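You operate a simulated robot arm through the tools that you are given. There is no shell and no other tool. Be economical: measure what you need, move in short steps, check, and stop when the job is done.

You run a simulated robot arm. Do the job below in one go: nothing can be reset, and whatever is moved stays where it is left.

Task
Put things in order on the door end of the long bench. At the end: the yellow spool from the door end of the long bench is on the purple striped plate; the yellow sponge is on the white lidded box; the pink hank from the door end of the long bench stands on top of the beige low block; the green packing block from the door end of the long bench stands where the yellow sponge stood; whatever was shut is shut again. Leave all else as you found it, and nothing knocked over.
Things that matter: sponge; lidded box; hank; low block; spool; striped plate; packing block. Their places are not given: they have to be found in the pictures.

Only the result counts: the job must be done as asked and must still hold three seconds after the hand-in. Knocking over, shifting, dropping, spilling or breaking anything else fails it.

Robot
A 6-joint arm with a two-finger parallel gripper, fixed in place. Base frame: the origin is at the foot of the arm, x ahead of it, y to its left, z up; the work surface is at about z = 76. Lengths are in cm, angles in degrees, forces in N, time in s.
With the tool pointing down near the work surface it reaches from about 24 to 64 cm from the base axis. Its first joint turns from -66.0 to 66.0 degrees. Payload 2.7 kg.
Tool frame: the origin (TCP) lies between the finger pads and is the grasp point; the fingertips stand 2.3 cm ahead of it; z points along the fingers, y is the line along which they close. Largest opening 9.4 cm; finger width 3.8, thickness 1; the body of the gripper, 5.4 by 9.6 cm, starts 3.9 cm behind the TCP.
Orientation is that of the tool frame in the base frame, as a unit quaternion [x, y, z, w]. With the fingers straight down and closing along the base's y, the tool's x points along the base's -x, its y along +y and its z along -z.

Tools
- The arm moves only by the tool move_arm. Its arguments are lists of equal length, an entry for each row: "delta_pos": the shift along the tool's x, y, z in m, a list of three; "angular": the turn, a rotation vector about the tool's x, y, z in degrees, a list of three; "jaw": the gripper command, from -1 (shut) to 1 (fully open), values between in proportion. In form: {"delta_pos": [[x, y, z], ...], "angular": [[wx, wy, wz], ...], "jaw": [jaw, ...]}. A call has 1 to 10 rows; each row is the pose to reach, as a shift and turn from the pose commanded when the call began, along the tool's axes at that moment. Each row takes 0.2 s and may step no farther than 5 cm and 8.6 degrees from the row before; otherwise, or with a gripper value out of range, the whole call is refused. A pose out of reach is approached as far as the arm can. The call stops where the force on the tool passes 40 N (or 10 N more than at its start, if that is more) or the arm is blocked; 0.2 s more then pass. The fingers move at their own pace (about 4.5 cm/s each) and stop on an object; they squeeze with about 40 N. The grip force told is the motor's: it shows also when the fingers shut on nothing. Time passes only in rows, and 0.2 s behind the last, so rows that repeat a pose let the fingers close. It gives the time, the measured TCP pose, the force on the tool (base axes), the opening and the grip force at its end, in the units of the frame above (readings bear some noise).
- Cameras (640 x 400 px; columns grow to the right, rows downward): "scene" is fixed at [6.3, -43.39, 137.47]; the picture's right is [0.71, -0.70, 0.00], its down [-0.47, -0.48, -0.74] and it looks along [0.52, 0.52, -0.68] (base axes); focal length 227 px, centre (320, 200). "wrist" rides on the gripper at [-3.9, 0, -4.4] in the tool frame; the picture's right is [0.00, -1.00, 0.00], its down [0.97, 0.00, -0.24] and it looks along [0.24, 0.00, 0.97] (tool axes); focal length 218 px, centre (320, 200).
- camera(camera): a new picture of that camera. No time passes.
- locate(camera, pixels): for up to 12 pixels [column, row] of the newest picture of that camera ("zoom" is the newest enlarged one), the place [x, y, z] in the base frame of the surface seen there, good to about 0.2 cm, but the place of the scene camera against the robot may be out by one fixed shift of up to 2.5 cm in any direction. No time passes.
- inspect(camera, box): a new picture of the part [left, top, right, bottom] of that camera's present view, enlarged. No time passes.
- finish_job(): hands the job in; it is judged then, once.

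Go step by step. Measure first, check grasps and placings, and put right what went wrong. The budget is 80 turns and 38 pictures, counting those below and the enlarged ones. Unless the task says otherwise, let go and move clear before handing in, and close with one line.

The tools are called by a JSON object that holds its "method" and its "body". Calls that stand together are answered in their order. move_arm: Moves the arm, as the interface text tells. Its arguments: {"type":"object","properties":{"delta_pos":{"type":"array","items":{"type":"array","items":{"type":"number"}}},"angular":{"type":"array","items":{"type":"array","items":{"type":"number"}}},"jaw":{"type":"array","items":{"type":"number"}}},"required":["delta_pos","angular","jaw"]} The other tools are called the same way: camera (camera) takes a picture; locate (camera, pixels) gives the place of the surface under pixels of a picture; inspect (camera, box) takes an enlarged picture of a part of a camera's view; finish_job () hands the job in.

At the start:

```text
time_s: 0.0
tcp_pos: [42.01, -10.81, 110.8]
tcp_rot: [-0.001, 1.0, 0.001, 0.0]
wrist_force: [0.5, -0.2, 0.1]
opening: 9.4
finger_force: 0.0
```

scene: 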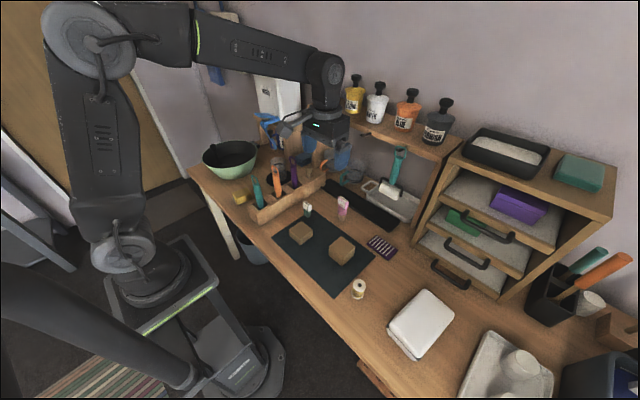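
wrist: 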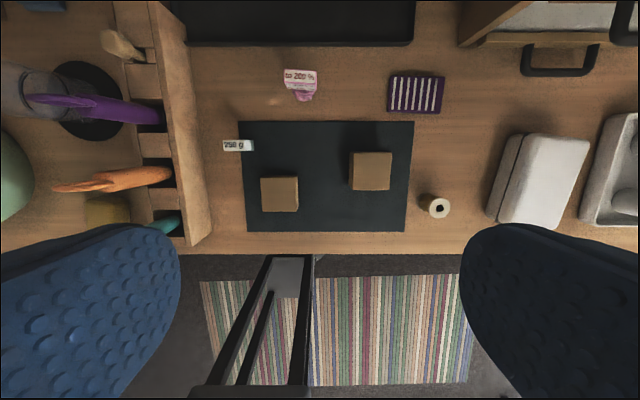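

I'll enlarge the crowded parts of both views to identify the things.

{"method": "inspect", "body": {"camera": "scene", "box": [220, 140, 420, 265]}}

{"method": "inspect", "body": {"camera": "scene", "box": [330, 200, 640, 394]}}

{"method": "inspect", "body": {"camera": "wrist", "box": [60, 40, 460, 260]}}

```text
3.20 times, centred on (320, 202) of scene
```

zoom: 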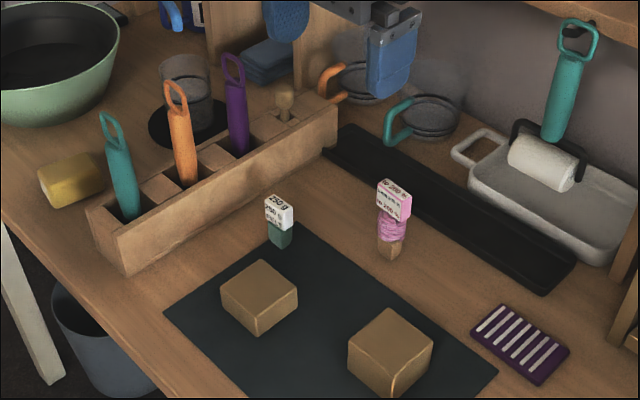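

```text
2.06 times, centred on (485, 297) of scene
```

zoom: 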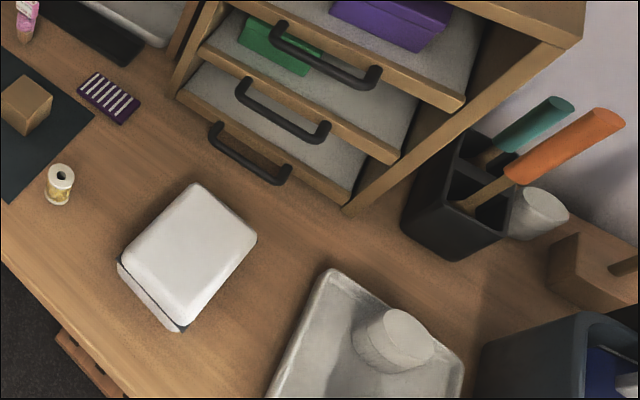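

```text
1.60 times, centred on (260, 150) of wrist
```

zoom: 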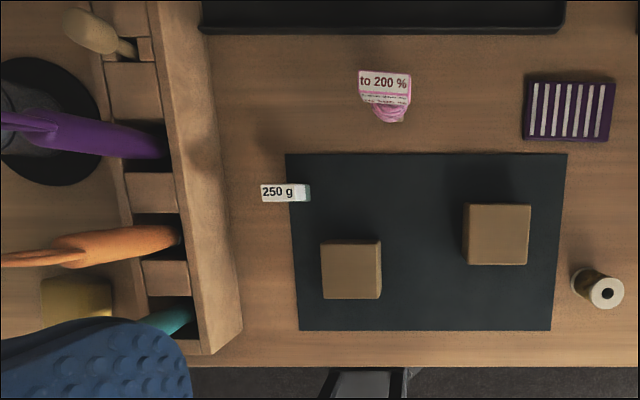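

Sponge is near scene (240,197), hank at (343,207), green block at (307,208), spool (358,290), plate (382,247). I'll read the labels and measure with the wrist camera.

{"method": "inspect", "body": {"camera": "scene", "box": [290, 190, 360, 234]}}

{"method": "locate", "body": {"camera": "wrist", "pixels": [[279, 193], [370, 171], [439, 208], [415, 94], [300, 80], [304, 97], [238, 145], [105, 210], [550, 165], [220, 200], [330, 210], [198, 240]]}}

{"method": "locate", "body": {"camera": "scene", "pixels": [[299, 229], [342, 245], [358, 282], [382, 245], [344, 201], [308, 206], [240, 193], [419, 310], [320, 262], [283, 222], [343, 212], [342, 218]]}}

```text
9.09 times, centred on (325, 212) of scene
```

zoom: 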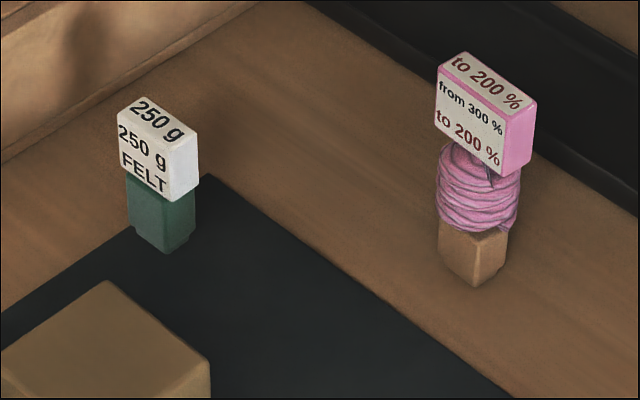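

```text
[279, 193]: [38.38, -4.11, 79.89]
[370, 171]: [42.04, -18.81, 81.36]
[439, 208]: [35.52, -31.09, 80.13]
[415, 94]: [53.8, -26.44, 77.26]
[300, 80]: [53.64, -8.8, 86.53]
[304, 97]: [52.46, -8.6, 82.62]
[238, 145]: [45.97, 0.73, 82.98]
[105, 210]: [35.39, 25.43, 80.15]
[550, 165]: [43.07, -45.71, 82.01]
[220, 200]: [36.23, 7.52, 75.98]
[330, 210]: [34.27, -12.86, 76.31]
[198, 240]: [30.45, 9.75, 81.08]
```

```text
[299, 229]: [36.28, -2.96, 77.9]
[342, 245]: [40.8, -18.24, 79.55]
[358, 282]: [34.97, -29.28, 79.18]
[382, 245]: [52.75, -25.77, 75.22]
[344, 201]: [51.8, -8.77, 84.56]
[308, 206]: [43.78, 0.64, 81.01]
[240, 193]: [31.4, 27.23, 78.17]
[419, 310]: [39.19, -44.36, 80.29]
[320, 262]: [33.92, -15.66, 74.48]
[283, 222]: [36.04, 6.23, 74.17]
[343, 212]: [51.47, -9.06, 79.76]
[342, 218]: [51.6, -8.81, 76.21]
```

The lower beige block is at (38.4,-4.1), top 79.9; the other one is taller (81.4). Scene camera shift is about (-1.3,+0.5,-1.9). I'll move over the sponge near (35,25.5) to view it and its neighbours.

{"method": "move_arm", "body": {"delta_pos": [[0.005, 0.048, 0], [0.01, 0.096, 0], [0.015, 0.144, 0], [0.02, 0.192, 0], [0.025, 0.24, 0], [0.03, 0.288, 0], [0.03, 0.335, 0], [0.03, 0.335, 0]], "angular": [[0, 0, 0], [0, 0, 0], [0, 0, 0], [0, 0, 0], [0, 0, 0], [0, 0, 0], [0, 0, 0], [0, 0, 0]], "jaw": [1, 1, 1, 1, 1, 1, 1, 1]}}

{"method": "camera", "body": {"camera": "wrist"}}

```text
time_s: 1.8
tcp_pos: [39.08, 22.63, 110.87]
tcp_rot: [0.001, 1.0, 0.0, 0.001]
wrist_force: [-0.6, 0.2, 0.4]
opening: 9.37
finger_force: 0.0
```

```text
31 pictures are left
```

wrist: 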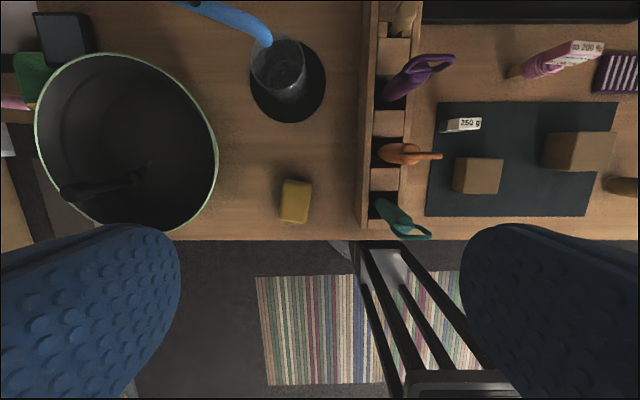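

{"method": "inspect", "body": {"camera": "wrist", "box": [210, 130, 450, 250]}}

{"method": "locate", "body": {"camera": "wrist", "pixels": [[297, 200], [286, 181], [311, 184], [307, 221], [280, 218], [215, 160], [405, 235], [380, 205], [362, 225], [435, 155], [320, 150], [300, 237]]}}

```text
2.67 times, centred on (330, 190) of wrist
```

zoom: 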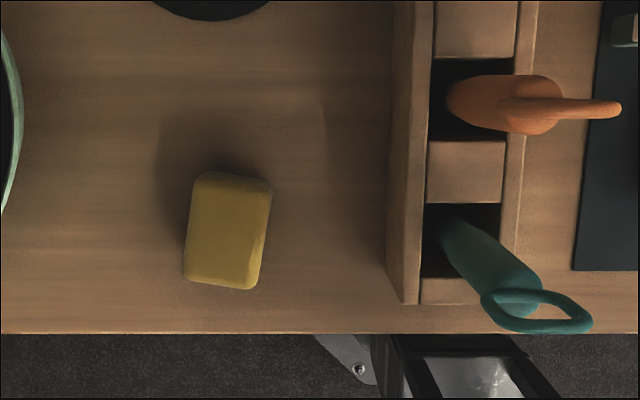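

```text
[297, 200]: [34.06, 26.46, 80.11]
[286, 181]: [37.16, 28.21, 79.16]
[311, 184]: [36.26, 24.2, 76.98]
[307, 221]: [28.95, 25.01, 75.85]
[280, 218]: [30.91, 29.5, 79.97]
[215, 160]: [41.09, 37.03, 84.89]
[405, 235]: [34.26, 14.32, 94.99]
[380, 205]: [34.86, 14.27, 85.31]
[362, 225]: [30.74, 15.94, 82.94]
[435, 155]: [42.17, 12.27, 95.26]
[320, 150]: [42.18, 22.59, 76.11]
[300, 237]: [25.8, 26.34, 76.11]
```

Sponge centre is about (33.9,26.5), ~6.5×4.3 cm, turned roughly 7°; clear of holder and bowl. I'll go above it at z≈92 and check.

{"method": "move_arm", "body": {"delta_pos": [[0.03, 0.025, 0.0], [0.051, 0.039, 0.03], [0.051, 0.039, 0.075], [0.051, 0.039, 0.12], [0.051, 0.039, 0.165], [0.051, 0.039, 0.19], [0.051, 0.039, 0.19]], "angular": [[0, 0, 0], [0, 0, 7], [0, 0, 7], [0, 0, 7], [0, 0, 7], [0, 0, 7], [0, 0, 7]], "jaw": [1, 1, 1, 1, 1, 1, 1]}}

{"method": "camera", "body": {"camera": "wrist"}}

```text
time_s: 3.4
tcp_pos: [33.97, 26.53, 91.81]
tcp_rot: [0.061, 0.998, 0.0, 0.001]
wrist_force: [0.2, -0.2, 0.4]
opening: 9.43
finger_force: 0.0
```

```text
29 pictures are left
```

wrist: 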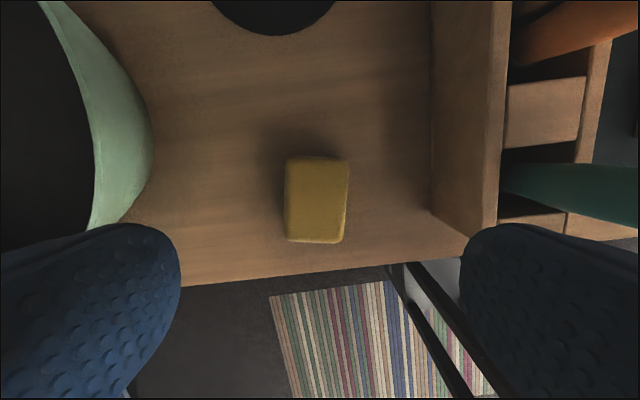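

{"method": "locate", "body": {"camera": "wrist", "pixels": [[292, 163], [343, 164], [339, 238], [290, 235], [316, 199], [447, 190]]}}

```text
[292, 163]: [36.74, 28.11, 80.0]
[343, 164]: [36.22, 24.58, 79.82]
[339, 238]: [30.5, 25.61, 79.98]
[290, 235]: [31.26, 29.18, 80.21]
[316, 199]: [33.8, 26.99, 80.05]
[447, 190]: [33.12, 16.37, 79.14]
```

Sponge centre is (33.7,26.9), turned ~10.5°. I'll correct and go down to z≈79 and close.

{"method": "move_arm", "body": {"delta_pos": [[0.0033, 0.003, 0.03], [0.0033, 0.003, 0.07], [0.0033, 0.003, 0.1], [0.0033, 0.003, 0.128], [0.0033, 0.003, 0.128], [0.0033, 0.003, 0.128], [0.0033, 0.003, 0.128], [0.0033, 0.003, 0.128], [0.0033, 0.003, 0.128], [0.0033, 0.003, 0.128]], "angular": [[0, 0, 3.5], [0, 0, 3.5], [0, 0, 3.5], [0, 0, 3.5], [0, 0, 3.5], [0, 0, 3.5], [0, 0, 3.5], [0, 0, 3.5], [0, 0, 3.5], [0, 0, 3.5]], "jaw": [1, 1, 1, 1, 1, -1, -1, -1, -1, -1]}}

```text
time_s: 5.6
tcp_pos: [33.65, 26.72, 79.09]
tcp_rot: [0.092, 0.996, 0.0, 0.0]
wrist_force: [0.6, 0.8, 0.8]
opening: 4.89
finger_force: 40.2
```

Gripped (opening 4.9). Lift straight up.

{"method": "move_arm", "body": {"delta_pos": [[0, 0, -0.03], [0, 0, -0.075], [0, 0, -0.12], [0, 0, -0.165], [0, 0, -0.21], [0, 0, -0.255], [0, 0, -0.3], [0, 0, -0.31]], "angular": [[0, 0, 0], [0, 0, 0], [0, 0, 0], [0, 0, 0], [0, 0, 0], [0, 0, 0], [0, 0, -5], [0, 0, -10.5]], "jaw": [-1, -1, -1, -1, -1, -1, -1, -1]}}

```text
time_s: 7.4
tcp_pos: [33.47, 26.9, 110.13]
tcp_rot: [-0.001, 1.0, -0.001, 0.0]
wrist_force: [0.0, 0.5, -0.1]
opening: 4.88
finger_force: 40.4
```

Sponge is held at 110. Travel towards the box, first leg.

{"method": "move_arm", "body": {"delta_pos": [[-0.008, -0.048, 0], [-0.016, -0.096, 0], [-0.024, -0.144, 0], [-0.032, -0.192, 0], [-0.04, -0.24, 0], [-0.048, -0.288, 0], [-0.056, -0.336, 0], [-0.064, -0.384, 0], [-0.072, -0.432, 0], [-0.08, -0.48, 0]], "angular": [[0, 0, 0], [0, 0, 0], [0, 0, 0], [0, 0, 0], [0, 0, 0], [0, 0, 0], [0, 0, 0], [0, 0, 0], [0, 0, 0], [0, 0, 0]], "jaw": [-1, -1, -1, -1, -1, -1, -1, -1, -1, -1]}}

{"method": "move_arm", "body": {"delta_pos": [[0, -0.048, 0], [0, -0.096, 0], [0, -0.144, 0], [0, -0.18, 0], [0, -0.18, 0]], "angular": [[0, 0, 0], [0, 0, 0], [0, 0, 0], [0, 0, 0], [0, 0, 0]], "jaw": [-1, -1, -1, -1, -1]}}

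{"method": "camera", "body": {"camera": "wrist"}}

```text
time_s: 9.6
tcp_pos: [41.72, -21.03, 110.24]
tcp_rot: [-0.001, 1.0, 0.0, 0.0]
wrist_force: [-0.2, 0.0, 0.1]
opening: 4.93
finger_force: 40.1
```

```text
time_s: 10.8
tcp_pos: [41.62, -39.28, 110.23]
tcp_rot: [0.0, 1.0, 0.0, 0.0]
wrist_force: [0.6, -0.7, -0.4]
opening: 4.89
finger_force: 40.5
```

```text
28 pictures are left
```

wrist: 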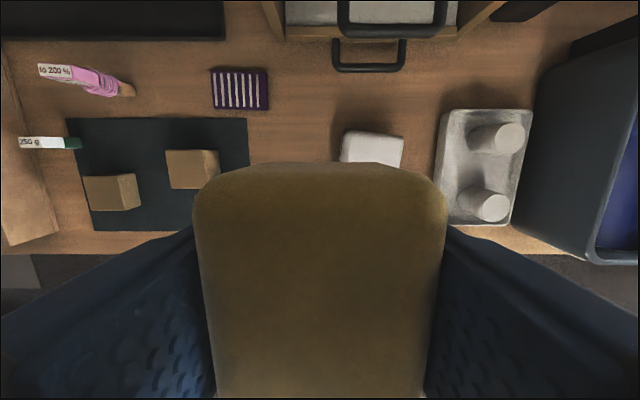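

The sponge hides the box in the wrist view; I'll measure the box with the scene camera plus its shift, along with the box's far edge here.

{"method": "camera", "body": {"camera": "scene"}}

{"method": "locate", "body": {"camera": "wrist", "pixels": [[348, 133], [400, 140], [370, 155], [343, 160], [399, 165], [240, 90], [190, 163]]}}

```text
27 pictures are left
```

scene: 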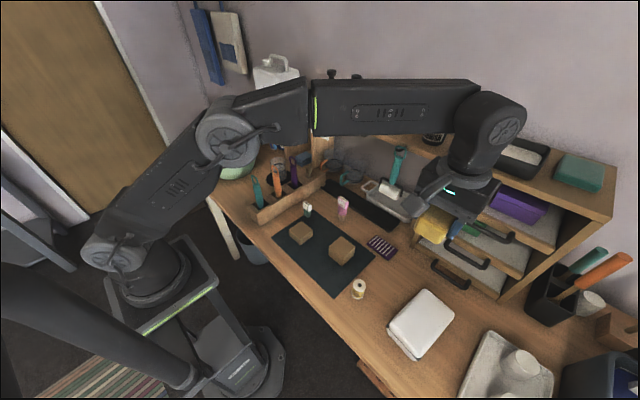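

```text
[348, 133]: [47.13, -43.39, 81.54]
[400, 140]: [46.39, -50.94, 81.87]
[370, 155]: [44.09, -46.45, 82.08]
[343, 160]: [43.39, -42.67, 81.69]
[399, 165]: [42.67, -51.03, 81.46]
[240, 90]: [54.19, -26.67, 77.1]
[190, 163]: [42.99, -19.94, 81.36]
```

{"method": "locate", "body": {"camera": "scene", "pixels": [[424, 291], [452, 316], [420, 355], [391, 325], [421, 321], [342, 245], [299, 229], [382, 245], [390, 332]]}}

```text
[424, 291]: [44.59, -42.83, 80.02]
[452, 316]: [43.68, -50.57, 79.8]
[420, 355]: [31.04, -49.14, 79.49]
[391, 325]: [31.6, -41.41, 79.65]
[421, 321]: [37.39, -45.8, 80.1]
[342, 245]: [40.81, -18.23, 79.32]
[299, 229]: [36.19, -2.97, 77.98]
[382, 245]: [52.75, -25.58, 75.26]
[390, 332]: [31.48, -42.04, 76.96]
```

Lid centre (corrected) ≈ (39.2,-46.4), top z≈82. I'll carry the sponge over (38.5,-46.2) and down to just above.

{"method": "move_arm", "body": {"delta_pos": [[0.015, -0.035, 0], [0.031, -0.069, 0.02], [0.031, -0.069, 0.065], [0.031, -0.069, 0.11], [0.031, -0.069, 0.155], [0.031, -0.069, 0.2], [0.031, -0.069, 0.23], [0.031, -0.069, 0.23]], "angular": [[0, 0, 0], [0, 0, 0], [0, 0, 0], [0, 0, 0], [0, 0, 0], [0, 0, 0], [0, 0, 0], [0, 0, 0]], "jaw": [-1, -1, -1, -1, -1, -1, -1, -1]}}

{"method": "inspect", "body": {"camera": "scene", "box": [340, 240, 500, 380]}}

{"method": "camera", "body": {"camera": "wrist"}}

```text
time_s: 12.6
tcp_pos: [38.48, -46.12, 87.12]
tcp_rot: [0.0, 1.0, 0.0, 0.001]
wrist_force: [-0.4, 0.4, -0.2]
opening: 4.87
finger_force: 40.4
```

```text
2.86 times, centred on (420, 310) of scene
```

zoom: 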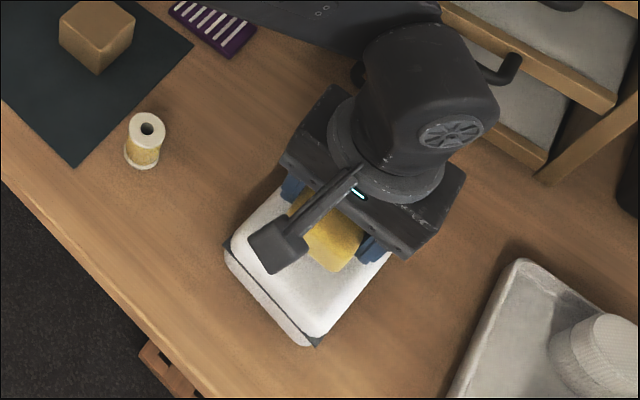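

```text
25 pictures are left
```

wrist: 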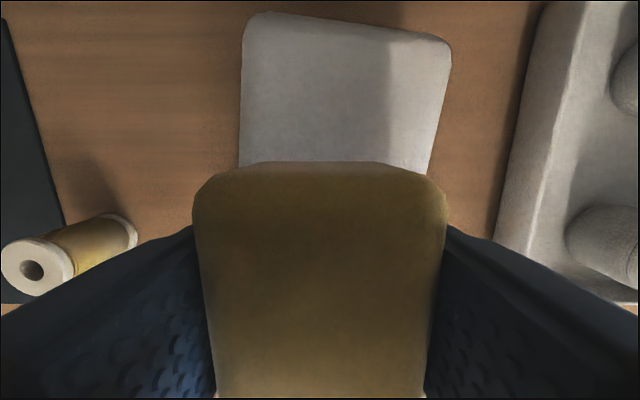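

Sponge hangs over the lid. Lower 1.9 cm and check force.

{"method": "move_arm", "body": {"delta_pos": [[0, 0, 0.01], [0, 0, 0.015], [0, 0, 0.018], [0, 0, 0.02], [0, 0, 0.02]], "angular": [[0, 0, 0], [0, 0, 0], [0, 0, 0], [0, 0, 0], [0, 0, 0]], "jaw": [-1, -1, -1, -1, -1]}}

```text
time_s: 13.8
tcp_pos: [38.46, -46.04, 85.09]
tcp_rot: [-0.001, 1.0, -0.001, 0.001]
wrist_force: [0.3, -1.0, -0.5]
opening: 4.9
finger_force: 40.1
```

No contact yet; lower a bit further in small steps.

{"method": "move_arm", "body": {"delta_pos": [[0, 0, 0.001], [0, 0, 0.002], [0, 0, 0.003], [0, 0, 0.003]], "angular": [[0, 0, 0], [0, 0, 0], [0, 0, 0], [0, 0, 0]], "jaw": [-1, -1, -1, -1]}}

```text
time_s: 14.8
tcp_pos: [38.65, -46.14, 84.97]
tcp_rot: [0.0, 1.0, -0.001, 0.002]
wrist_force: [-4.4, 4.9, 23.8]
opening: 4.87
finger_force: 40.3
```

Contact (24 N up). Back off slightly, release, and rise.

{"method": "move_arm", "body": {"delta_pos": [[0, 0, -0.002], [0, 0, -0.002], [0, 0, -0.002], [0, 0, -0.002], [0, 0, -0.002], [0, 0, -0.03], [0, 0, -0.075], [0, 0, -0.12], [0, 0, -0.16], [0, 0, -0.16]], "angular": [[0, 0, 0], [0, 0, 0], [0, 0, 0], [0, 0, 0], [0, 0, 0], [0, 0, 0], [0, 0, 0], [0, 0, 0], [0, 0, 0], [0, 0, 0]], "jaw": [-1, 1, 1, 1, 1, 1, 1, 1, 1, 1]}}

{"method": "camera", "body": {"camera": "wrist"}}

```text
time_s: 17.0
tcp_pos: [38.66, -46.04, 100.96]
tcp_rot: [0.0, 1.0, -0.001, 0.0]
wrist_force: [0.2, -0.3, -0.2]
opening: 9.39
finger_force: 0.0
```

```text
24 pictures are left
```

wrist: 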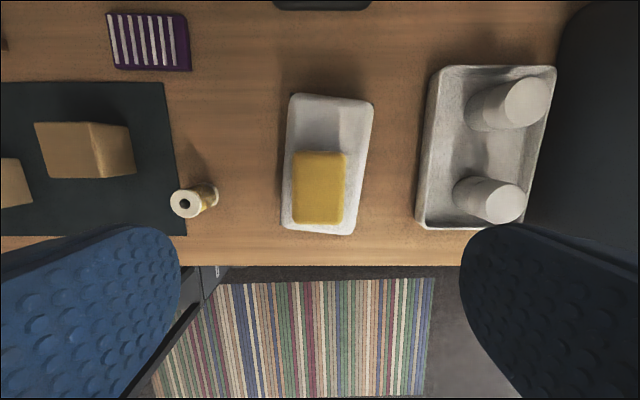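

Sponge rests on the lid. Next the spool at (195,200) and plate (150,40): measure both.

{"method": "locate", "body": {"camera": "wrist", "pixels": [[175, 200], [198, 203], [186, 189], [185, 216], [215, 197], [110, 15], [182, 15], [188, 70], [118, 67], [150, 40], [200, 225]]}}

```text
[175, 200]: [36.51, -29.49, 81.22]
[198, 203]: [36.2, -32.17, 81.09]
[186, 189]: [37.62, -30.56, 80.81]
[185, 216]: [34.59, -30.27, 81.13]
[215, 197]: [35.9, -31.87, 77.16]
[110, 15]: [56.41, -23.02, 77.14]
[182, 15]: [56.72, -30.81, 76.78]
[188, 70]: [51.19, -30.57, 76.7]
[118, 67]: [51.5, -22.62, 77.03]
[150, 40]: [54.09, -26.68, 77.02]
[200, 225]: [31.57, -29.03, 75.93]
```

Spool axis ≈ (36.0,-30.8), top 81.1; plate centre ≈ (54.0,-26.8), top 77. Move above the spool and down around it.

{"method": "move_arm", "body": {"delta_pos": [[0.007, 0.045, 0], [0.014, 0.09, 0], [0.02, 0.13, 0], [0.0266, 0.1524, 0], [0.0266, 0.1524, 0.045], [0.0266, 0.1524, 0.09], [0.0266, 0.1524, 0.135], [0.0266, 0.1524, 0.18], [0.0266, 0.1524, 0.215], [0.0266, 0.1524, 0.218]], "angular": [[0, 0, 0], [0, 0, 0], [0, 0, 0], [0, 0, 0], [0, 0, 0], [0, 0, 0], [0, 0, 0], [0, 0, 0], [0, 0, 0], [0, 0, 0]], "jaw": [1, 1, 1, 1, 1, 1, 1, 1, 1, 1]}}

{"method": "camera", "body": {"camera": "wrist"}}

```text
time_s: 19.2
tcp_pos: [35.7, -30.76, 78.94]
tcp_rot: [0.0, 1.0, 0.0, 0.0]
wrist_force: [0.5, 0.0, 0.7]
opening: 9.42
finger_force: 0.2
```

```text
23 pictures are left
```

wrist: 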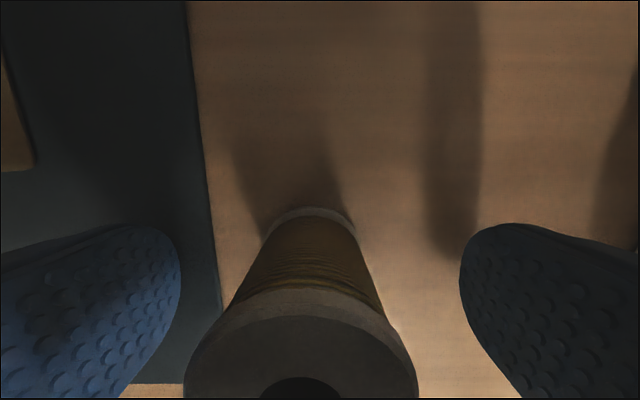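

Spool is between the fingers, slightly towards +x. Shift 0.3 cm and close, then lift.

{"method": "move_arm", "body": {"delta_pos": [[-0.003, 0.001, 0], [-0.003, 0.001, 0], [-0.003, 0.001, 0], [-0.003, 0.001, 0], [-0.003, 0.001, 0], [-0.003, 0.001, 0], [-0.003, 0.001, 0], [-0.003, 0.001, -0.02], [-0.003, 0.001, -0.06], [-0.003, 0.001, -0.09]], "angular": [[0, 0, 0], [0, 0, 0], [0, 0, 0], [0, 0, 0], [0, 0, 0], [0, 0, 0], [0, 0, 0], [0, 0, 0], [0, 0, 0], [0, 0, 0]], "jaw": [1, -1, -1, -1, -1, -1, -1, -1, -1, -1]}}

{"method": "camera", "body": {"camera": "wrist"}}

```text
time_s: 21.4
tcp_pos: [36.14, -30.86, 88.07]
tcp_rot: [0.0, 1.0, 0.0, 0.0]
wrist_force: [0.8, 0.4, -0.4]
opening: 3.31
finger_force: 39.7
```

```text
22 pictures are left
```

wrist: 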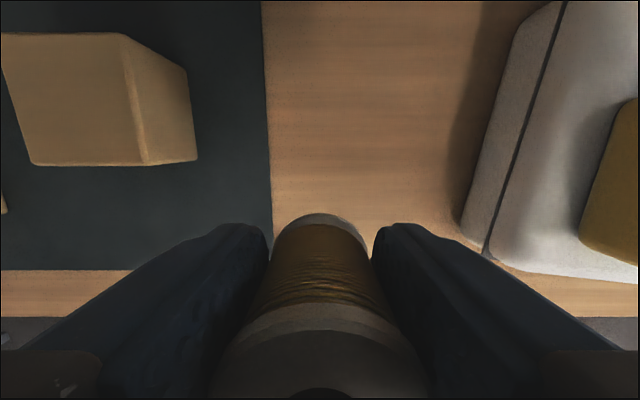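

Spool held (3.3 cm). Carry it over the plate at height, then check.

{"method": "move_arm", "body": {"delta_pos": [[-0.045, 0.01, 0], [-0.09, 0.02, 0], [-0.135, 0.031, 0], [-0.177, 0.041, 0], [-0.177, 0.041, 0.03], [-0.177, 0.041, 0.05], [-0.177, 0.041, 0.05]], "angular": [[0, 0, 0], [0, 0, 0], [0, 0, 0], [0, 0, 0], [0, 0, 0], [0, 0, 0], [0, 0, 0]], "jaw": [-1, -1, -1, -1, -1, -1, -1]}}

{"method": "camera", "body": {"camera": "wrist"}}

{"method": "inspect", "body": {"camera": "scene", "box": [320, 170, 480, 270]}}

```text
time_s: 23.0
tcp_pos: [53.89, -26.8, 82.97]
tcp_rot: [0.0, 1.0, 0.0, 0.0]
wrist_force: [0.0, 0.2, -0.4]
opening: 3.35
finger_force: 39.8
```

```text
21 pictures are left
```

wrist: 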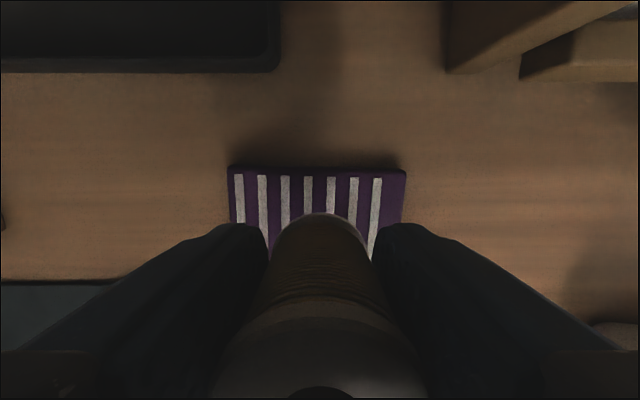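

```text
4.00 times, centred on (400, 220) of scene
```

zoom: 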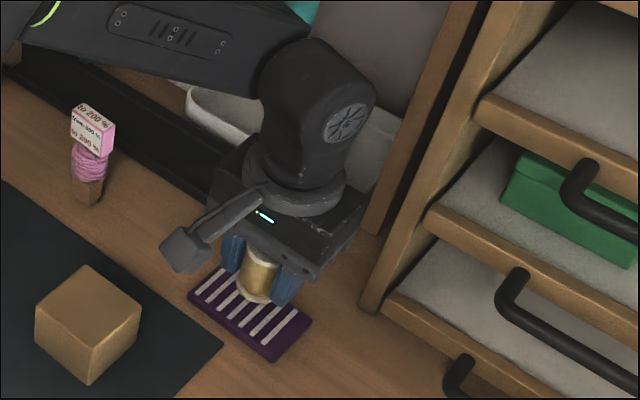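

Spool is centred over the plate with clearance. Lower gently.

{"method": "move_arm", "body": {"delta_pos": [[0, 0, 0.012], [0, 0, 0.02], [0, 0, 0.025], [0, 0, 0.027], [0, 0, 0.029], [0, 0, 0.029]], "angular": [[0, 0, 0], [0, 0, 0], [0, 0, 0], [0, 0, 0], [0, 0, 0], [0, 0, 0]], "jaw": [-1, -1, -1, -1, -1, -1]}}

```text
time_s: 24.4
tcp_pos: [54.0, -26.68, 80.12]
tcp_rot: [0.0, 1.0, 0.0, 0.001]
wrist_force: [-0.4, -0.2, -0.4]
opening: 3.35
finger_force: 39.8
```

{"method": "move_arm", "body": {"delta_pos": [[0, 0, 0.001], [0, 0, 0.002], [0, 0, 0.002]], "angular": [[0, 0, 0], [0, 0, 0], [0, 0, 0]], "jaw": [-1, -1, -1]}}

```text
time_s: 25.2
tcp_pos: [53.92, -26.76, 80.12]
tcp_rot: [-0.001, 1.0, -0.001, 0.001]
wrist_force: [-0.3, -0.2, 5.2]
opening: 3.36
finger_force: 39.5
```

Light contact (5 N). Release slowly and rise.

{"method": "move_arm", "body": {"delta_pos": [[0, 0, -0.0005], [0, 0, -0.0005], [0, 0, -0.0005], [0, 0, -0.0005], [0, 0, -0.0005], [0, 0, -0.03], [0, 0, -0.075], [0, 0, -0.12], [0, 0, -0.16], [0, 0, -0.16]], "angular": [[0, 0, 0], [0, 0, 0], [0, 0, 0], [0, 0, 0], [0, 0, 0], [0, 0, 0], [0, 0, 0], [0, 0, 0], [0, 0, 0], [0, 0, 0]], "jaw": [-0.2, 0.3, 0.8, 0.8, 0.8, 0.8, 0.8, 0.8, 0.8, 0.8]}}

{"method": "camera", "body": {"camera": "wrist"}}

```text
time_s: 27.4
tcp_pos: [53.86, -26.67, 95.81]
tcp_rot: [0.0, 1.0, 0.0, 0.0]
wrist_force: [-0.7, 0.3, 0.0]
opening: 8.46
finger_force: 0.0
```

```text
19 pictures are left
```

wrist: 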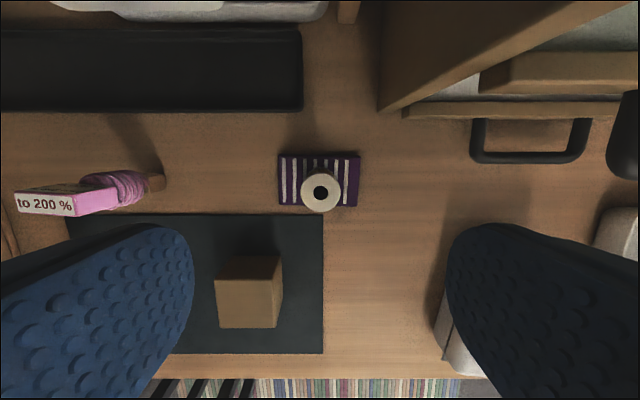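

Spool stands on the plate. Now go above the hank (≈52.3,-8.7) for a look.

{"method": "move_arm", "body": {"delta_pos": [[0, 0, -0.04], [0.005, 0.04, -0.07], [0.01, 0.085, -0.07], [0.015, 0.13, -0.07], [0.015, 0.18, -0.07], [0.015, 0.18, -0.07]], "angular": [[0, 0, 0], [0, 0, 0], [0, 0, 0], [0, 0, 0], [0, 0, 0], [0, 0, 0]], "jaw": [1, 1, 1, 1, 1, 1]}}

{"method": "camera", "body": {"camera": "wrist"}}

```text
refused: row 2 steps farther than a row can; nothing moved
```

```text
18 pictures are left
```

wrist: 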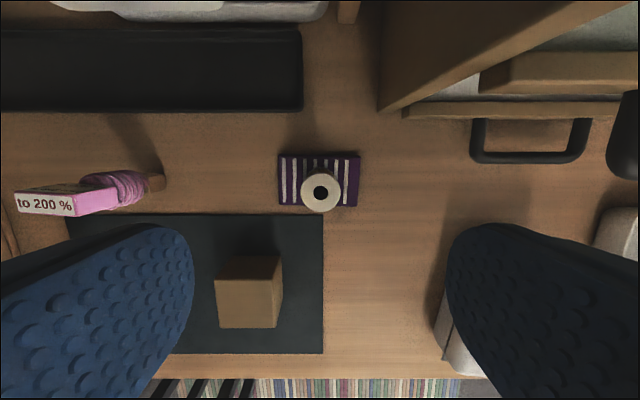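

The move was refused for too large a step; I'll repeat with smaller rows.

{"method": "move_arm", "body": {"delta_pos": [[0, 0, -0.04], [0.005, 0.02, -0.07], [0.01, 0.06, -0.07], [0.015, 0.1, -0.07], [0.015, 0.14, -0.07], [0.015, 0.18, -0.07], [0.015, 0.18, -0.07]], "angular": [[0, 0, 0], [0, 0, 0], [0, 0, 0], [0, 0, 0], [0, 0, 0], [0, 0, 0], [0, 0, 0]], "jaw": [1, 1, 1, 1, 1, 1, 1]}}

{"method": "camera", "body": {"camera": "wrist"}}

```text
time_s: 29.0
tcp_pos: [52.32, -8.6, 102.9]
tcp_rot: [0.001, 1.0, 0.0, 0.001]
wrist_force: [-1.3, 0.3, -1.2]
opening: 9.38
finger_force: 0.0
```

```text
17 pictures are left
```

wrist: 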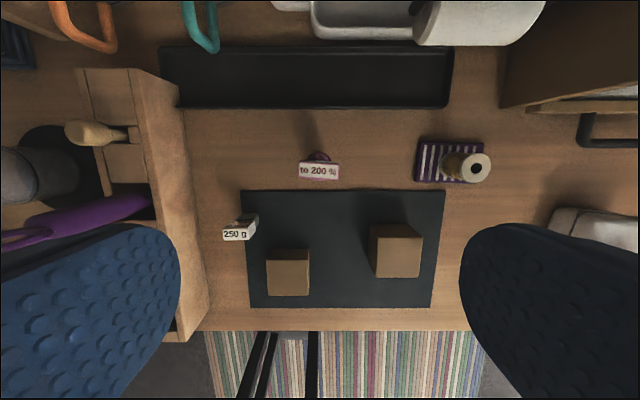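

{"method": "inspect", "body": {"camera": "wrist", "box": [210, 130, 450, 310]}}

{"method": "locate", "body": {"camera": "wrist", "pixels": [[302, 170], [319, 170], [336, 171], [318, 156], [226, 235], [240, 235], [254, 235], [269, 262], [305, 262], [305, 292], [270, 292], [289, 277]]}}

```text
2.22 times, centred on (330, 220) of wrist
```

zoom: 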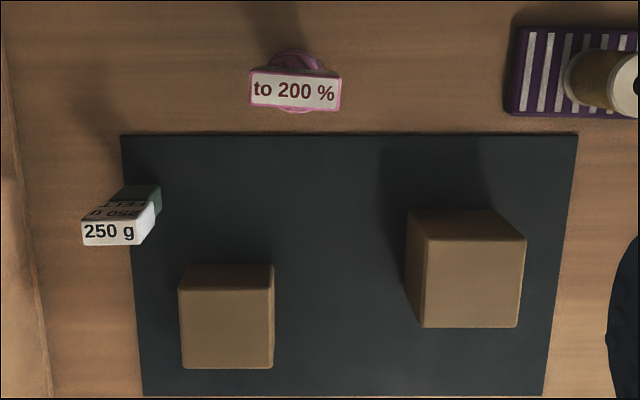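

```text
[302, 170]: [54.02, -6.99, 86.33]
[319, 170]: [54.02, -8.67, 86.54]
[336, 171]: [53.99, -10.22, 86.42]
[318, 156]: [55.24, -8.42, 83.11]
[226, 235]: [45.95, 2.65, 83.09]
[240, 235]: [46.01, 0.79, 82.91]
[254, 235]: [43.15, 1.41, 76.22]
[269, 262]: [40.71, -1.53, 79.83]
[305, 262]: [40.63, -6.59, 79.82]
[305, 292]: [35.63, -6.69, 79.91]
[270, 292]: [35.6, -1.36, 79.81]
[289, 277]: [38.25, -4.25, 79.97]
```

Hank axis ≈ (53.9,-8.6), label 3.9 wide along y, top 86.5; low block centre (38.2,-4.05), top 79.85. I'll go down to TCP z≈83.6 to grip the label sides (gripper body stays above the top).

{"method": "move_arm", "body": {"delta_pos": [[-0.016, 0, 0.03], [-0.016, 0, 0.075], [-0.016, 0, 0.12], [-0.016, 0, 0.15], [-0.016, 0, 0.15]], "angular": [[0, 0, 4], [0, 0, 4], [0, 0, 4], [0, 0, 4], [0, 0, 4]], "jaw": [1, 1, 1, 1, 1]}}

{"method": "camera", "body": {"camera": "wrist"}}

```text
time_s: 30.2
tcp_pos: [53.93, -8.69, 87.9]
tcp_rot: [0.035, 0.999, -0.001, 0.001]
wrist_force: [0.4, -0.5, 0.7]
opening: 9.42
finger_force: 0.0
```

```text
15 pictures are left
```

wrist: 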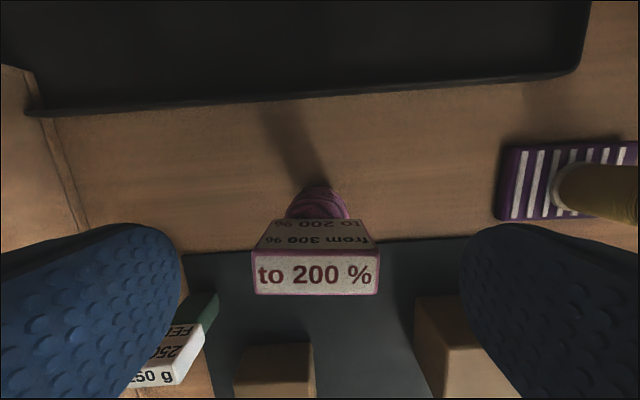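

Label is centred and aligned. Descend 4.3 cm and close.

{"method": "move_arm", "body": {"delta_pos": [[-0.001, 0.001, 0.02], [-0.001, 0.001, 0.035], [-0.001, 0.001, 0.043], [-0.001, 0.001, 0.043], [-0.001, 0.001, 0.043], [-0.001, 0.001, 0.043], [-0.001, 0.001, 0.043], [-0.001, 0.001, 0.043], [-0.001, 0.001, 0.043], [-0.001, 0.001, 0.043]], "angular": [[0, 0, 0], [0, 0, 0], [0, 0, 0], [0, 0, 0], [0, 0, 0], [0, 0, 0], [0, 0, 0], [0, 0, 0], [0, 0, 0], [0, 0, 0]], "jaw": [1, 1, 1, 1, -1, -1, -1, -1, -1, -1]}}

```text
time_s: 32.4
tcp_pos: [54.13, -8.74, 83.62]
tcp_rot: [0.034, 0.999, 0.0, 0.001]
wrist_force: [0.1, 1.5, 0.5]
opening: 3.99
finger_force: 40.5
```

Gripped at 4.0 cm. Lift 10 cm and check it.

{"method": "move_arm", "body": {"delta_pos": [[0, 0, -0.01], [0, 0, -0.03], [0, 0, -0.065], [0, 0, -0.1], [0, 0, -0.1]], "angular": [[0, 0, 0], [0, 0, 0], [0, 0, 0], [0, 0, 0], [0, 0, 0]], "jaw": [-1, -1, -1, -1, -1]}}

{"method": "inspect", "body": {"camera": "scene", "box": [270, 110, 430, 260]}}

```text
time_s: 33.6
tcp_pos: [54.04, -8.4, 93.56]
tcp_rot: [0.035, 0.999, 0.0, 0.0]
wrist_force: [0.1, -0.2, -2.7]
opening: 3.97
finger_force: 39.8
```

```text
2.67 times, centred on (350, 185) of scene
```

zoom: 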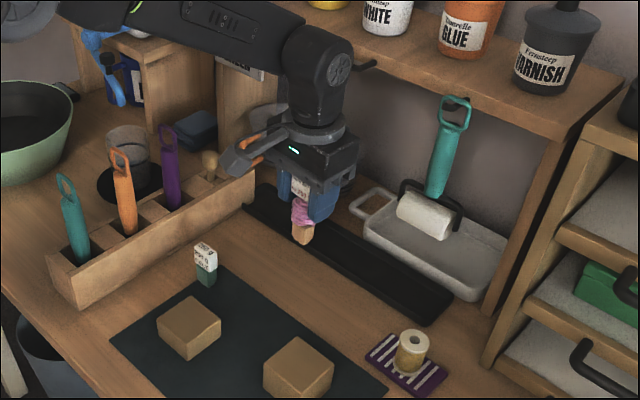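

Hank held upright and clear. Carry it over the low block, staying at height.

{"method": "move_arm", "body": {"delta_pos": [[0.045, 0.009, 0], [0.09, 0.018, 0], [0.13, 0.027, 0], [0.1612, 0.034, 0], [0.1612, 0.034, 0.03], [0.1612, 0.034, 0.05], [0.1612, 0.034, 0.05]], "angular": [[0, 0, 0], [0, 0, 0], [0, 0, 0], [0, 0, 0], [0, 0, 0], [0, 0, 0], [0, 0, 0]], "jaw": [-1, -1, -1, -1, -1, -1, -1]}}

{"method": "camera", "body": {"camera": "wrist"}}

{"method": "inspect", "body": {"camera": "scene", "box": [240, 150, 400, 270]}}

```text
time_s: 35.2
tcp_pos: [38.17, -4.09, 88.56]
tcp_rot: [0.034, 0.999, 0.0, 0.001]
wrist_force: [0.1, -0.4, -2.2]
opening: 3.97
finger_force: 40.2
```

```text
13 pictures are left
```

wrist: 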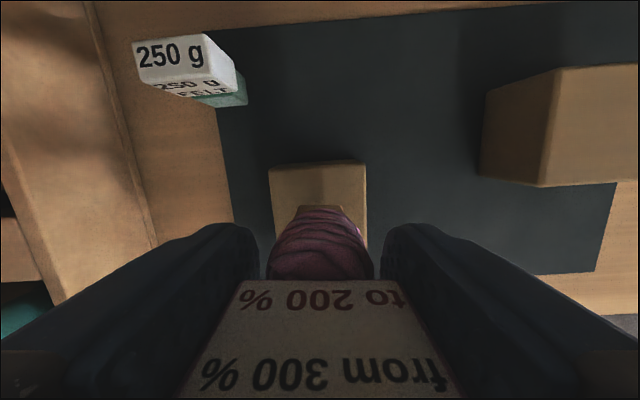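

```text
3.33 times, centred on (320, 210) of scene
```

zoom: 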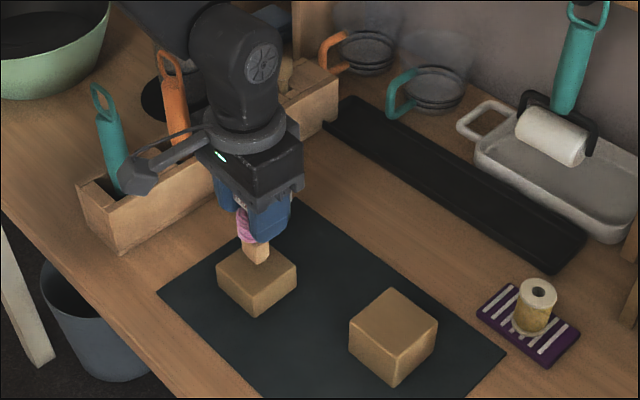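

Base hovers centrally over the low block. Lower in small steps to contact.

{"method": "move_arm", "body": {"delta_pos": [[0, 0, 0.004], [0, 0, 0.007], [0, 0, 0.009], [0, 0, 0.01], [0, 0, 0.01]], "angular": [[0, 0, 0], [0, 0, 0], [0, 0, 0], [0, 0, 0], [0, 0, 0]], "jaw": [-1, -1, -1, -1, -1]}}

{"method": "move_arm", "body": {"delta_pos": [[0, 0, 0.001], [0, 0, 0.001]], "angular": [[0, 0, 0], [0, 0, 0]], "jaw": [-1, -1]}}

```text
time_s: 36.4
tcp_pos: [38.22, -4.03, 87.56]
tcp_rot: [0.035, 0.999, 0.0, 0.001]
wrist_force: [-0.2, -0.1, -2.7]
opening: 3.98
finger_force: 39.9
```

```text
time_s: 37.0
tcp_pos: [38.25, -4.0, 87.48]
tcp_rot: [0.035, 0.999, -0.001, 0.001]
wrist_force: [0.5, 0.0, -2.9]
opening: 3.97
finger_force: 40.8
```

{"method": "move_arm", "body": {"delta_pos": [[0, 0, 0.001], [0, 0, 0.001]], "angular": [[0, 0, 0], [0, 0, 0]], "jaw": [-1, -1]}}

```text
time_s: 37.6
tcp_pos: [38.18, -4.06, 87.39]
tcp_rot: [0.035, 0.999, 0.0, 0.0]
wrist_force: [-2.8, -0.1, 3.8]
opening: 3.97
finger_force: 40.2
```

Contact made. Open gradually, then rise straight up.

{"method": "move_arm", "body": {"delta_pos": [[0, 0, 0], [0, 0, 0], [0, 0, 0], [0, 0, 0], [0, 0, 0], [0, 0, -0.03], [0, 0, -0.07], [0, 0, -0.11], [0, 0, -0.15], [0, 0, -0.16]], "angular": [[0, 0, 0], [0, 0, 0], [0, 0, 0], [0, 0, 0], [0, 0, 0], [0, 0, 0], [0, 0, 0], [0, 0, 0], [0, 0, 0], [0, 0, 0]], "jaw": [-0.1, 0.1, 0.4, 0.7, 0.9, 0.9, 0.9, 0.9, 0.9, 0.9]}}

{"method": "camera", "body": {"camera": "wrist"}}

{"method": "inspect", "body": {"camera": "scene", "box": [240, 150, 400, 270]}}

```text
time_s: 39.8
tcp_pos: [38.17, -4.07, 103.35]
tcp_rot: [0.035, 0.999, 0.0, 0.0]
wrist_force: [-0.6, 0.0, -0.8]
opening: 8.92
finger_force: 0.1
```

```text
11 pictures are left
```

wrist: 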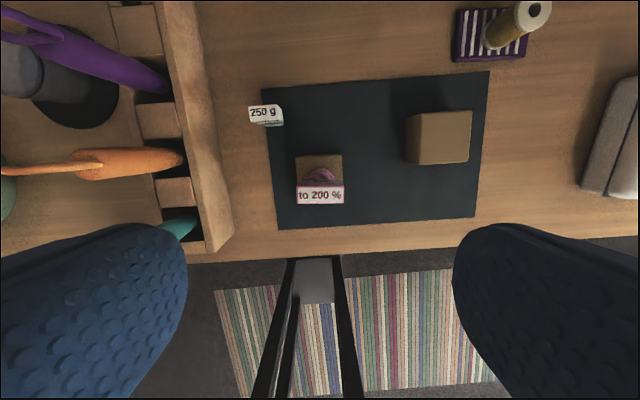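

```text
3.33 times, centred on (320, 210) of scene
```

zoom: 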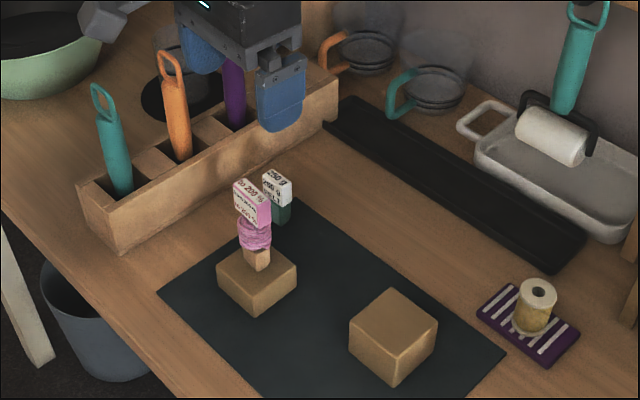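

Hank stands well on the low block. Now measure the green block at (265,115) and the holder wall.

{"method": "inspect", "body": {"camera": "wrist", "box": [180, 70, 320, 160]}}

{"method": "locate", "body": {"camera": "wrist", "pixels": [[252, 109], [277, 108], [264, 115], [251, 118], [280, 117], [268, 125], [283, 123], [200, 110], [210, 115], [185, 100], [222, 130]]}}

```text
4.44 times, centred on (250, 115) of wrist
```

zoom: 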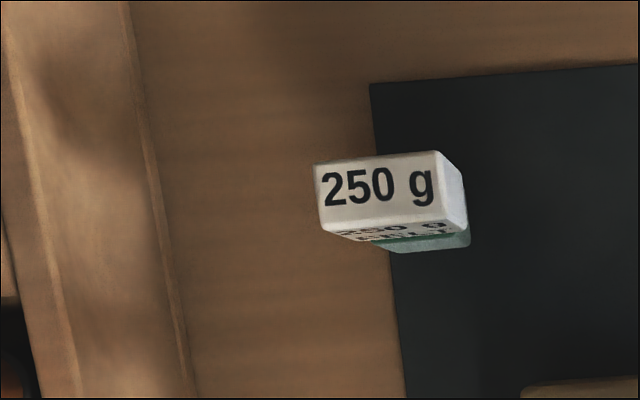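

```text
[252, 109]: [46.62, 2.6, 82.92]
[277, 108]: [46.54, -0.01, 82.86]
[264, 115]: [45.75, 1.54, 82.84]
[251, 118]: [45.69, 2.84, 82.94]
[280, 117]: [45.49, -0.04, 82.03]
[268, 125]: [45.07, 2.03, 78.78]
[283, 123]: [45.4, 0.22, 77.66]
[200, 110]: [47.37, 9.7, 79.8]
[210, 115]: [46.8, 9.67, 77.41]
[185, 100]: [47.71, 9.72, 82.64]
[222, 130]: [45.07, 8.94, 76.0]
```

Green block centre ≈ (45.9,1.4), label 3.1 wide along y, top 82.95, turned ~-3°; holder wall at y 9.7 leaves room. Move above it and down to z≈87.

{"method": "move_arm", "body": {"delta_pos": [[-0.035, 0.03, 0], [-0.0735, 0.0598, 0], [-0.0735, 0.0598, 0.045], [-0.0735, 0.0598, 0.09], [-0.0735, 0.0598, 0.135], [-0.0735, 0.0598, 0.165], [-0.0735, 0.0598, 0.165]], "angular": [[0, 0, -3], [0, 0, -7], [0, 0, -7], [0, 0, -7], [0, 0, -7], [0, 0, -7], [0, 0, -7]], "jaw": [0.6, 0.6, 0.6, 0.6, 0.6, 0.6, 0.6]}}

{"method": "camera", "body": {"camera": "wrist"}}

```text
time_s: 41.4
tcp_pos: [46.01, 1.49, 86.86]
tcp_rot: [-0.027, 1.0, 0.0, 0.001]
wrist_force: [-0.1, -0.1, 0.2]
opening: 7.53
finger_force: 0.1
```

```text
8 pictures are left
```

wrist: 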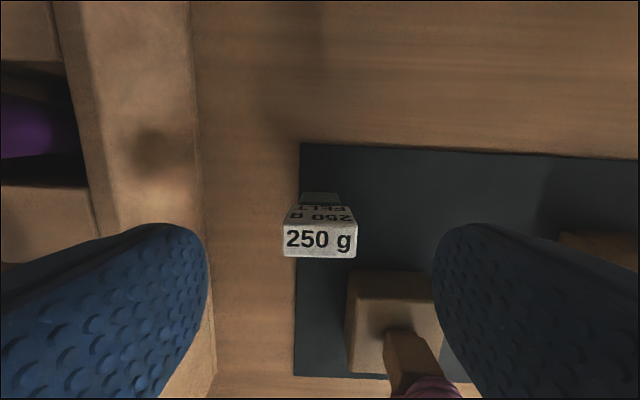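

Label centred at (320,240). Descend to 80.0 and close.

{"method": "move_arm", "body": {"delta_pos": [[0, 0, 0.03], [0, 0, 0.055], [0, 0, 0.0685], [0, 0, 0.0685], [0, 0, 0.0685], [0, 0, 0.0685], [0, 0, 0.0685], [0, 0, 0.0685], [0, 0, 0.0685], [0, 0, 0.0685]], "angular": [[0, 0, 0], [0, 0, 0], [0, 0, 0], [0, 0, 0], [0, 0, 0], [0, 0, 0], [0, 0, 0], [0, 0, 0], [0, 0, 0], [0, 0, 0]], "jaw": [0.6, 0.6, 0.6, 0.6, -1, -1, -1, -1, -1, -1]}}

```text
time_s: 43.6
tcp_pos: [46.15, 1.56, 79.93]
tcp_rot: [-0.026, 1.0, -0.001, 0.0]
wrist_force: [0.6, -1.2, 0.7]
opening: 3.11
finger_force: 40.1
```

Gripped (3.1 cm). Lift straight to ~110.

{"method": "move_arm", "body": {"delta_pos": [[0, 0, -0.015], [0, 0, -0.05], [0, 0, -0.095], [0, 0, -0.14], [0, 0, -0.185], [0, 0, -0.23], [0, 0, -0.27], [0, 0, -0.3], [0, 0, -0.3]], "angular": [[0, 0, 0], [0, 0, 0], [0, 0, 0], [0, 0, 0], [0, 0, 0], [0, 0, 0], [0, 0, 0], [0, 0, 0], [0, 0, 0]], "jaw": [-1, -1, -1, -1, -1, -1, -1, -1, -1]}}

```text
time_s: 45.6
tcp_pos: [45.79, 1.41, 110.04]
tcp_rot: [-0.026, 1.0, 0.0, 0.0]
wrist_force: [-0.2, -0.1, 0.0]
opening: 3.12
finger_force: 39.8
```

Held. Travel over the former sponge spot (33.7,26.8) and start down.

{"method": "move_arm", "body": {"delta_pos": [[0.0178, 0.0432, 0], [0.0355, 0.0865, 0], [0.0533, 0.1297, 0], [0.0711, 0.1729, 0], [0.0888, 0.2162, 0], [0.1066, 0.2594, 0], [0.1066, 0.2594, 0.045], [0.1066, 0.2594, 0.09], [0.1066, 0.2594, 0.135], [0.1066, 0.2594, 0.18]], "angular": [[0, 0, 0], [0, 0, 0], [0, 0, 0], [0, 0, 0], [0, 0, 0], [0, 0, 0], [0, 0, 0], [0, 0, 0], [0, 0, 0], [0, 0, 0]], "jaw": [-1, -1, -1, -1, -1, -1, -1, -1, -1, -1]}}

{"method": "camera", "body": {"camera": "wrist"}}

```text
time_s: 47.8
tcp_pos: [33.99, 26.79, 91.93]
tcp_rot: [-0.025, 1.0, 0.0, 0.001]
wrist_force: [1.3, -0.1, -0.8]
opening: 3.08
finger_force: 40.6
```

```text
7 pictures are left
```

wrist: 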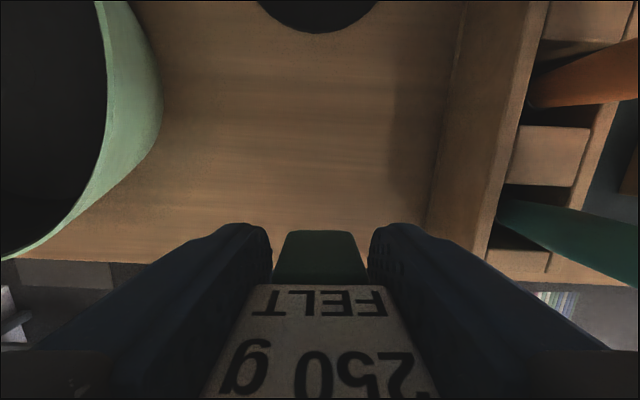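

Block is over the spot. Descend to ~80.4, then creep.

{"method": "move_arm", "body": {"delta_pos": [[0.001, 0, 0.03], [0.001, 0, 0.07], [0.001, 0, 0.1], [0.001, 0, 0.115], [0.001, 0, 0.117], [0.001, 0, 0.117]], "angular": [[0, 0, 0], [0, 0, 0], [0, 0, 0], [0, 0, 0], [0, 0, 0], [0, 0, 0]], "jaw": [-1, -1, -1, -1, -1, -1]}}

{"method": "move_arm", "body": {"delta_pos": [[0, 0, 0.001], [0, 0, 0.002], [0, 0, 0.003], [0, 0, 0.003]], "angular": [[0, 0, 0], [0, 0, 0], [0, 0, 0], [0, 0, 0]], "jaw": [-1, -1, -1, -1]}}

```text
time_s: 49.2
tcp_pos: [33.81, 26.69, 80.41]
tcp_rot: [-0.026, 1.0, 0.0, 0.0]
wrist_force: [-0.7, 0.0, 0.1]
opening: 3.09
finger_force: 40.0
```

```text
time_s: 50.2
tcp_pos: [33.84, 26.76, 80.05]
tcp_rot: [-0.027, 1.0, 0.0, 0.001]
wrist_force: [-0.4, -0.2, -0.4]
opening: 3.1
finger_force: 39.5
```

{"method": "move_arm", "body": {"delta_pos": [[0, 0, 0.001], [0, 0, 0.002], [0, 0, 0.002]], "angular": [[0, 0, 0], [0, 0, 0], [0, 0, 0]], "jaw": [-1, -1, -1]}}

```text
time_s: 51.0
tcp_pos: [34.0, 26.6, 79.77]
tcp_rot: [-0.026, 1.0, 0.0, 0.001]
wrist_force: [-0.1, 0.6, -0.8]
opening: 3.11
finger_force: 40.1
```

{"method": "move_arm", "body": {"delta_pos": [[0, 0, 0.001], [0, 0, 0.0015], [0, 0, 0.0015]], "angular": [[0, 0, 0], [0, 0, 0], [0, 0, 0]], "jaw": [-1, -1, -1]}}

```text
time_s: 51.8
tcp_pos: [33.92, 26.81, 79.81]
tcp_rot: [-0.026, 1.0, 0.0, 0.0]
wrist_force: [-3.1, -2.2, 8.0]
opening: 3.11
finger_force: 40.5
```

Contact (8 N). Release gradually and rise.

{"method": "move_arm", "body": {"delta_pos": [[0, 0, -0.001], [0, 0, -0.001], [0, 0, -0.001], [0, 0, -0.001], [0, 0, -0.001], [0, 0, -0.03], [0, 0, -0.075], [0, 0, -0.12], [0, 0, -0.165], [0, 0, -0.21]], "angular": [[0, 0, 0], [0, 0, 0], [0, 0, 0], [0, 0, 0], [0, 0, 0], [0, 0, 0], [0, 0, 0], [0, 0, 0], [0, 0, 0], [0, 0, 0]], "jaw": [-0.25, 0, 0.3, 0.6, 0.7, 0.7, 0.7, 0.7, 0.7, 0.7]}}

{"method": "camera", "body": {"camera": "wrist"}}

{"method": "camera", "body": {"camera": "scene"}}

```text
time_s: 54.0
tcp_pos: [33.83, 26.86, 100.62]
tcp_rot: [-0.026, 1.0, 0.0, 0.0]
wrist_force: [0.0, -0.1, 0.9]
opening: 7.96
finger_force: 0.1
```

```text
6 pictures are left
```

wrist: 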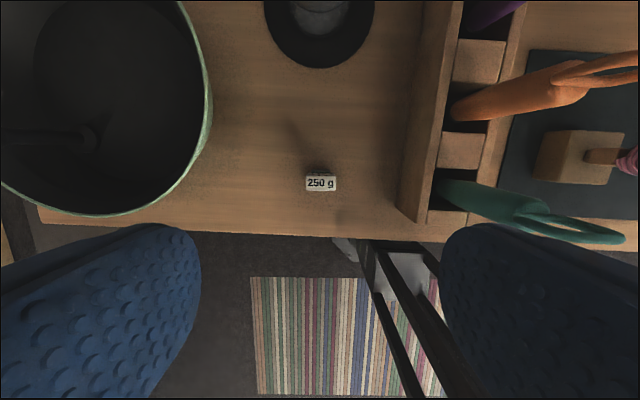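

```text
5 pictures are left
```

scene: 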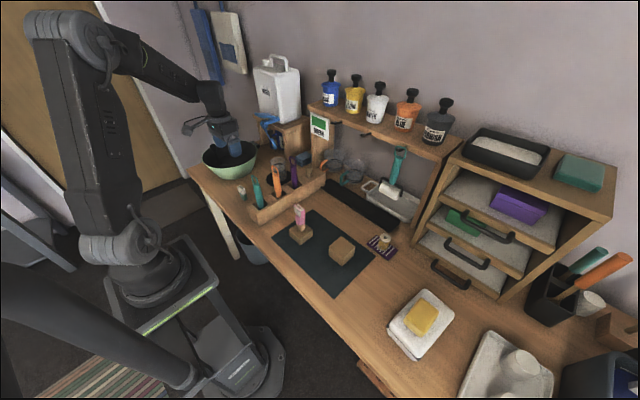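

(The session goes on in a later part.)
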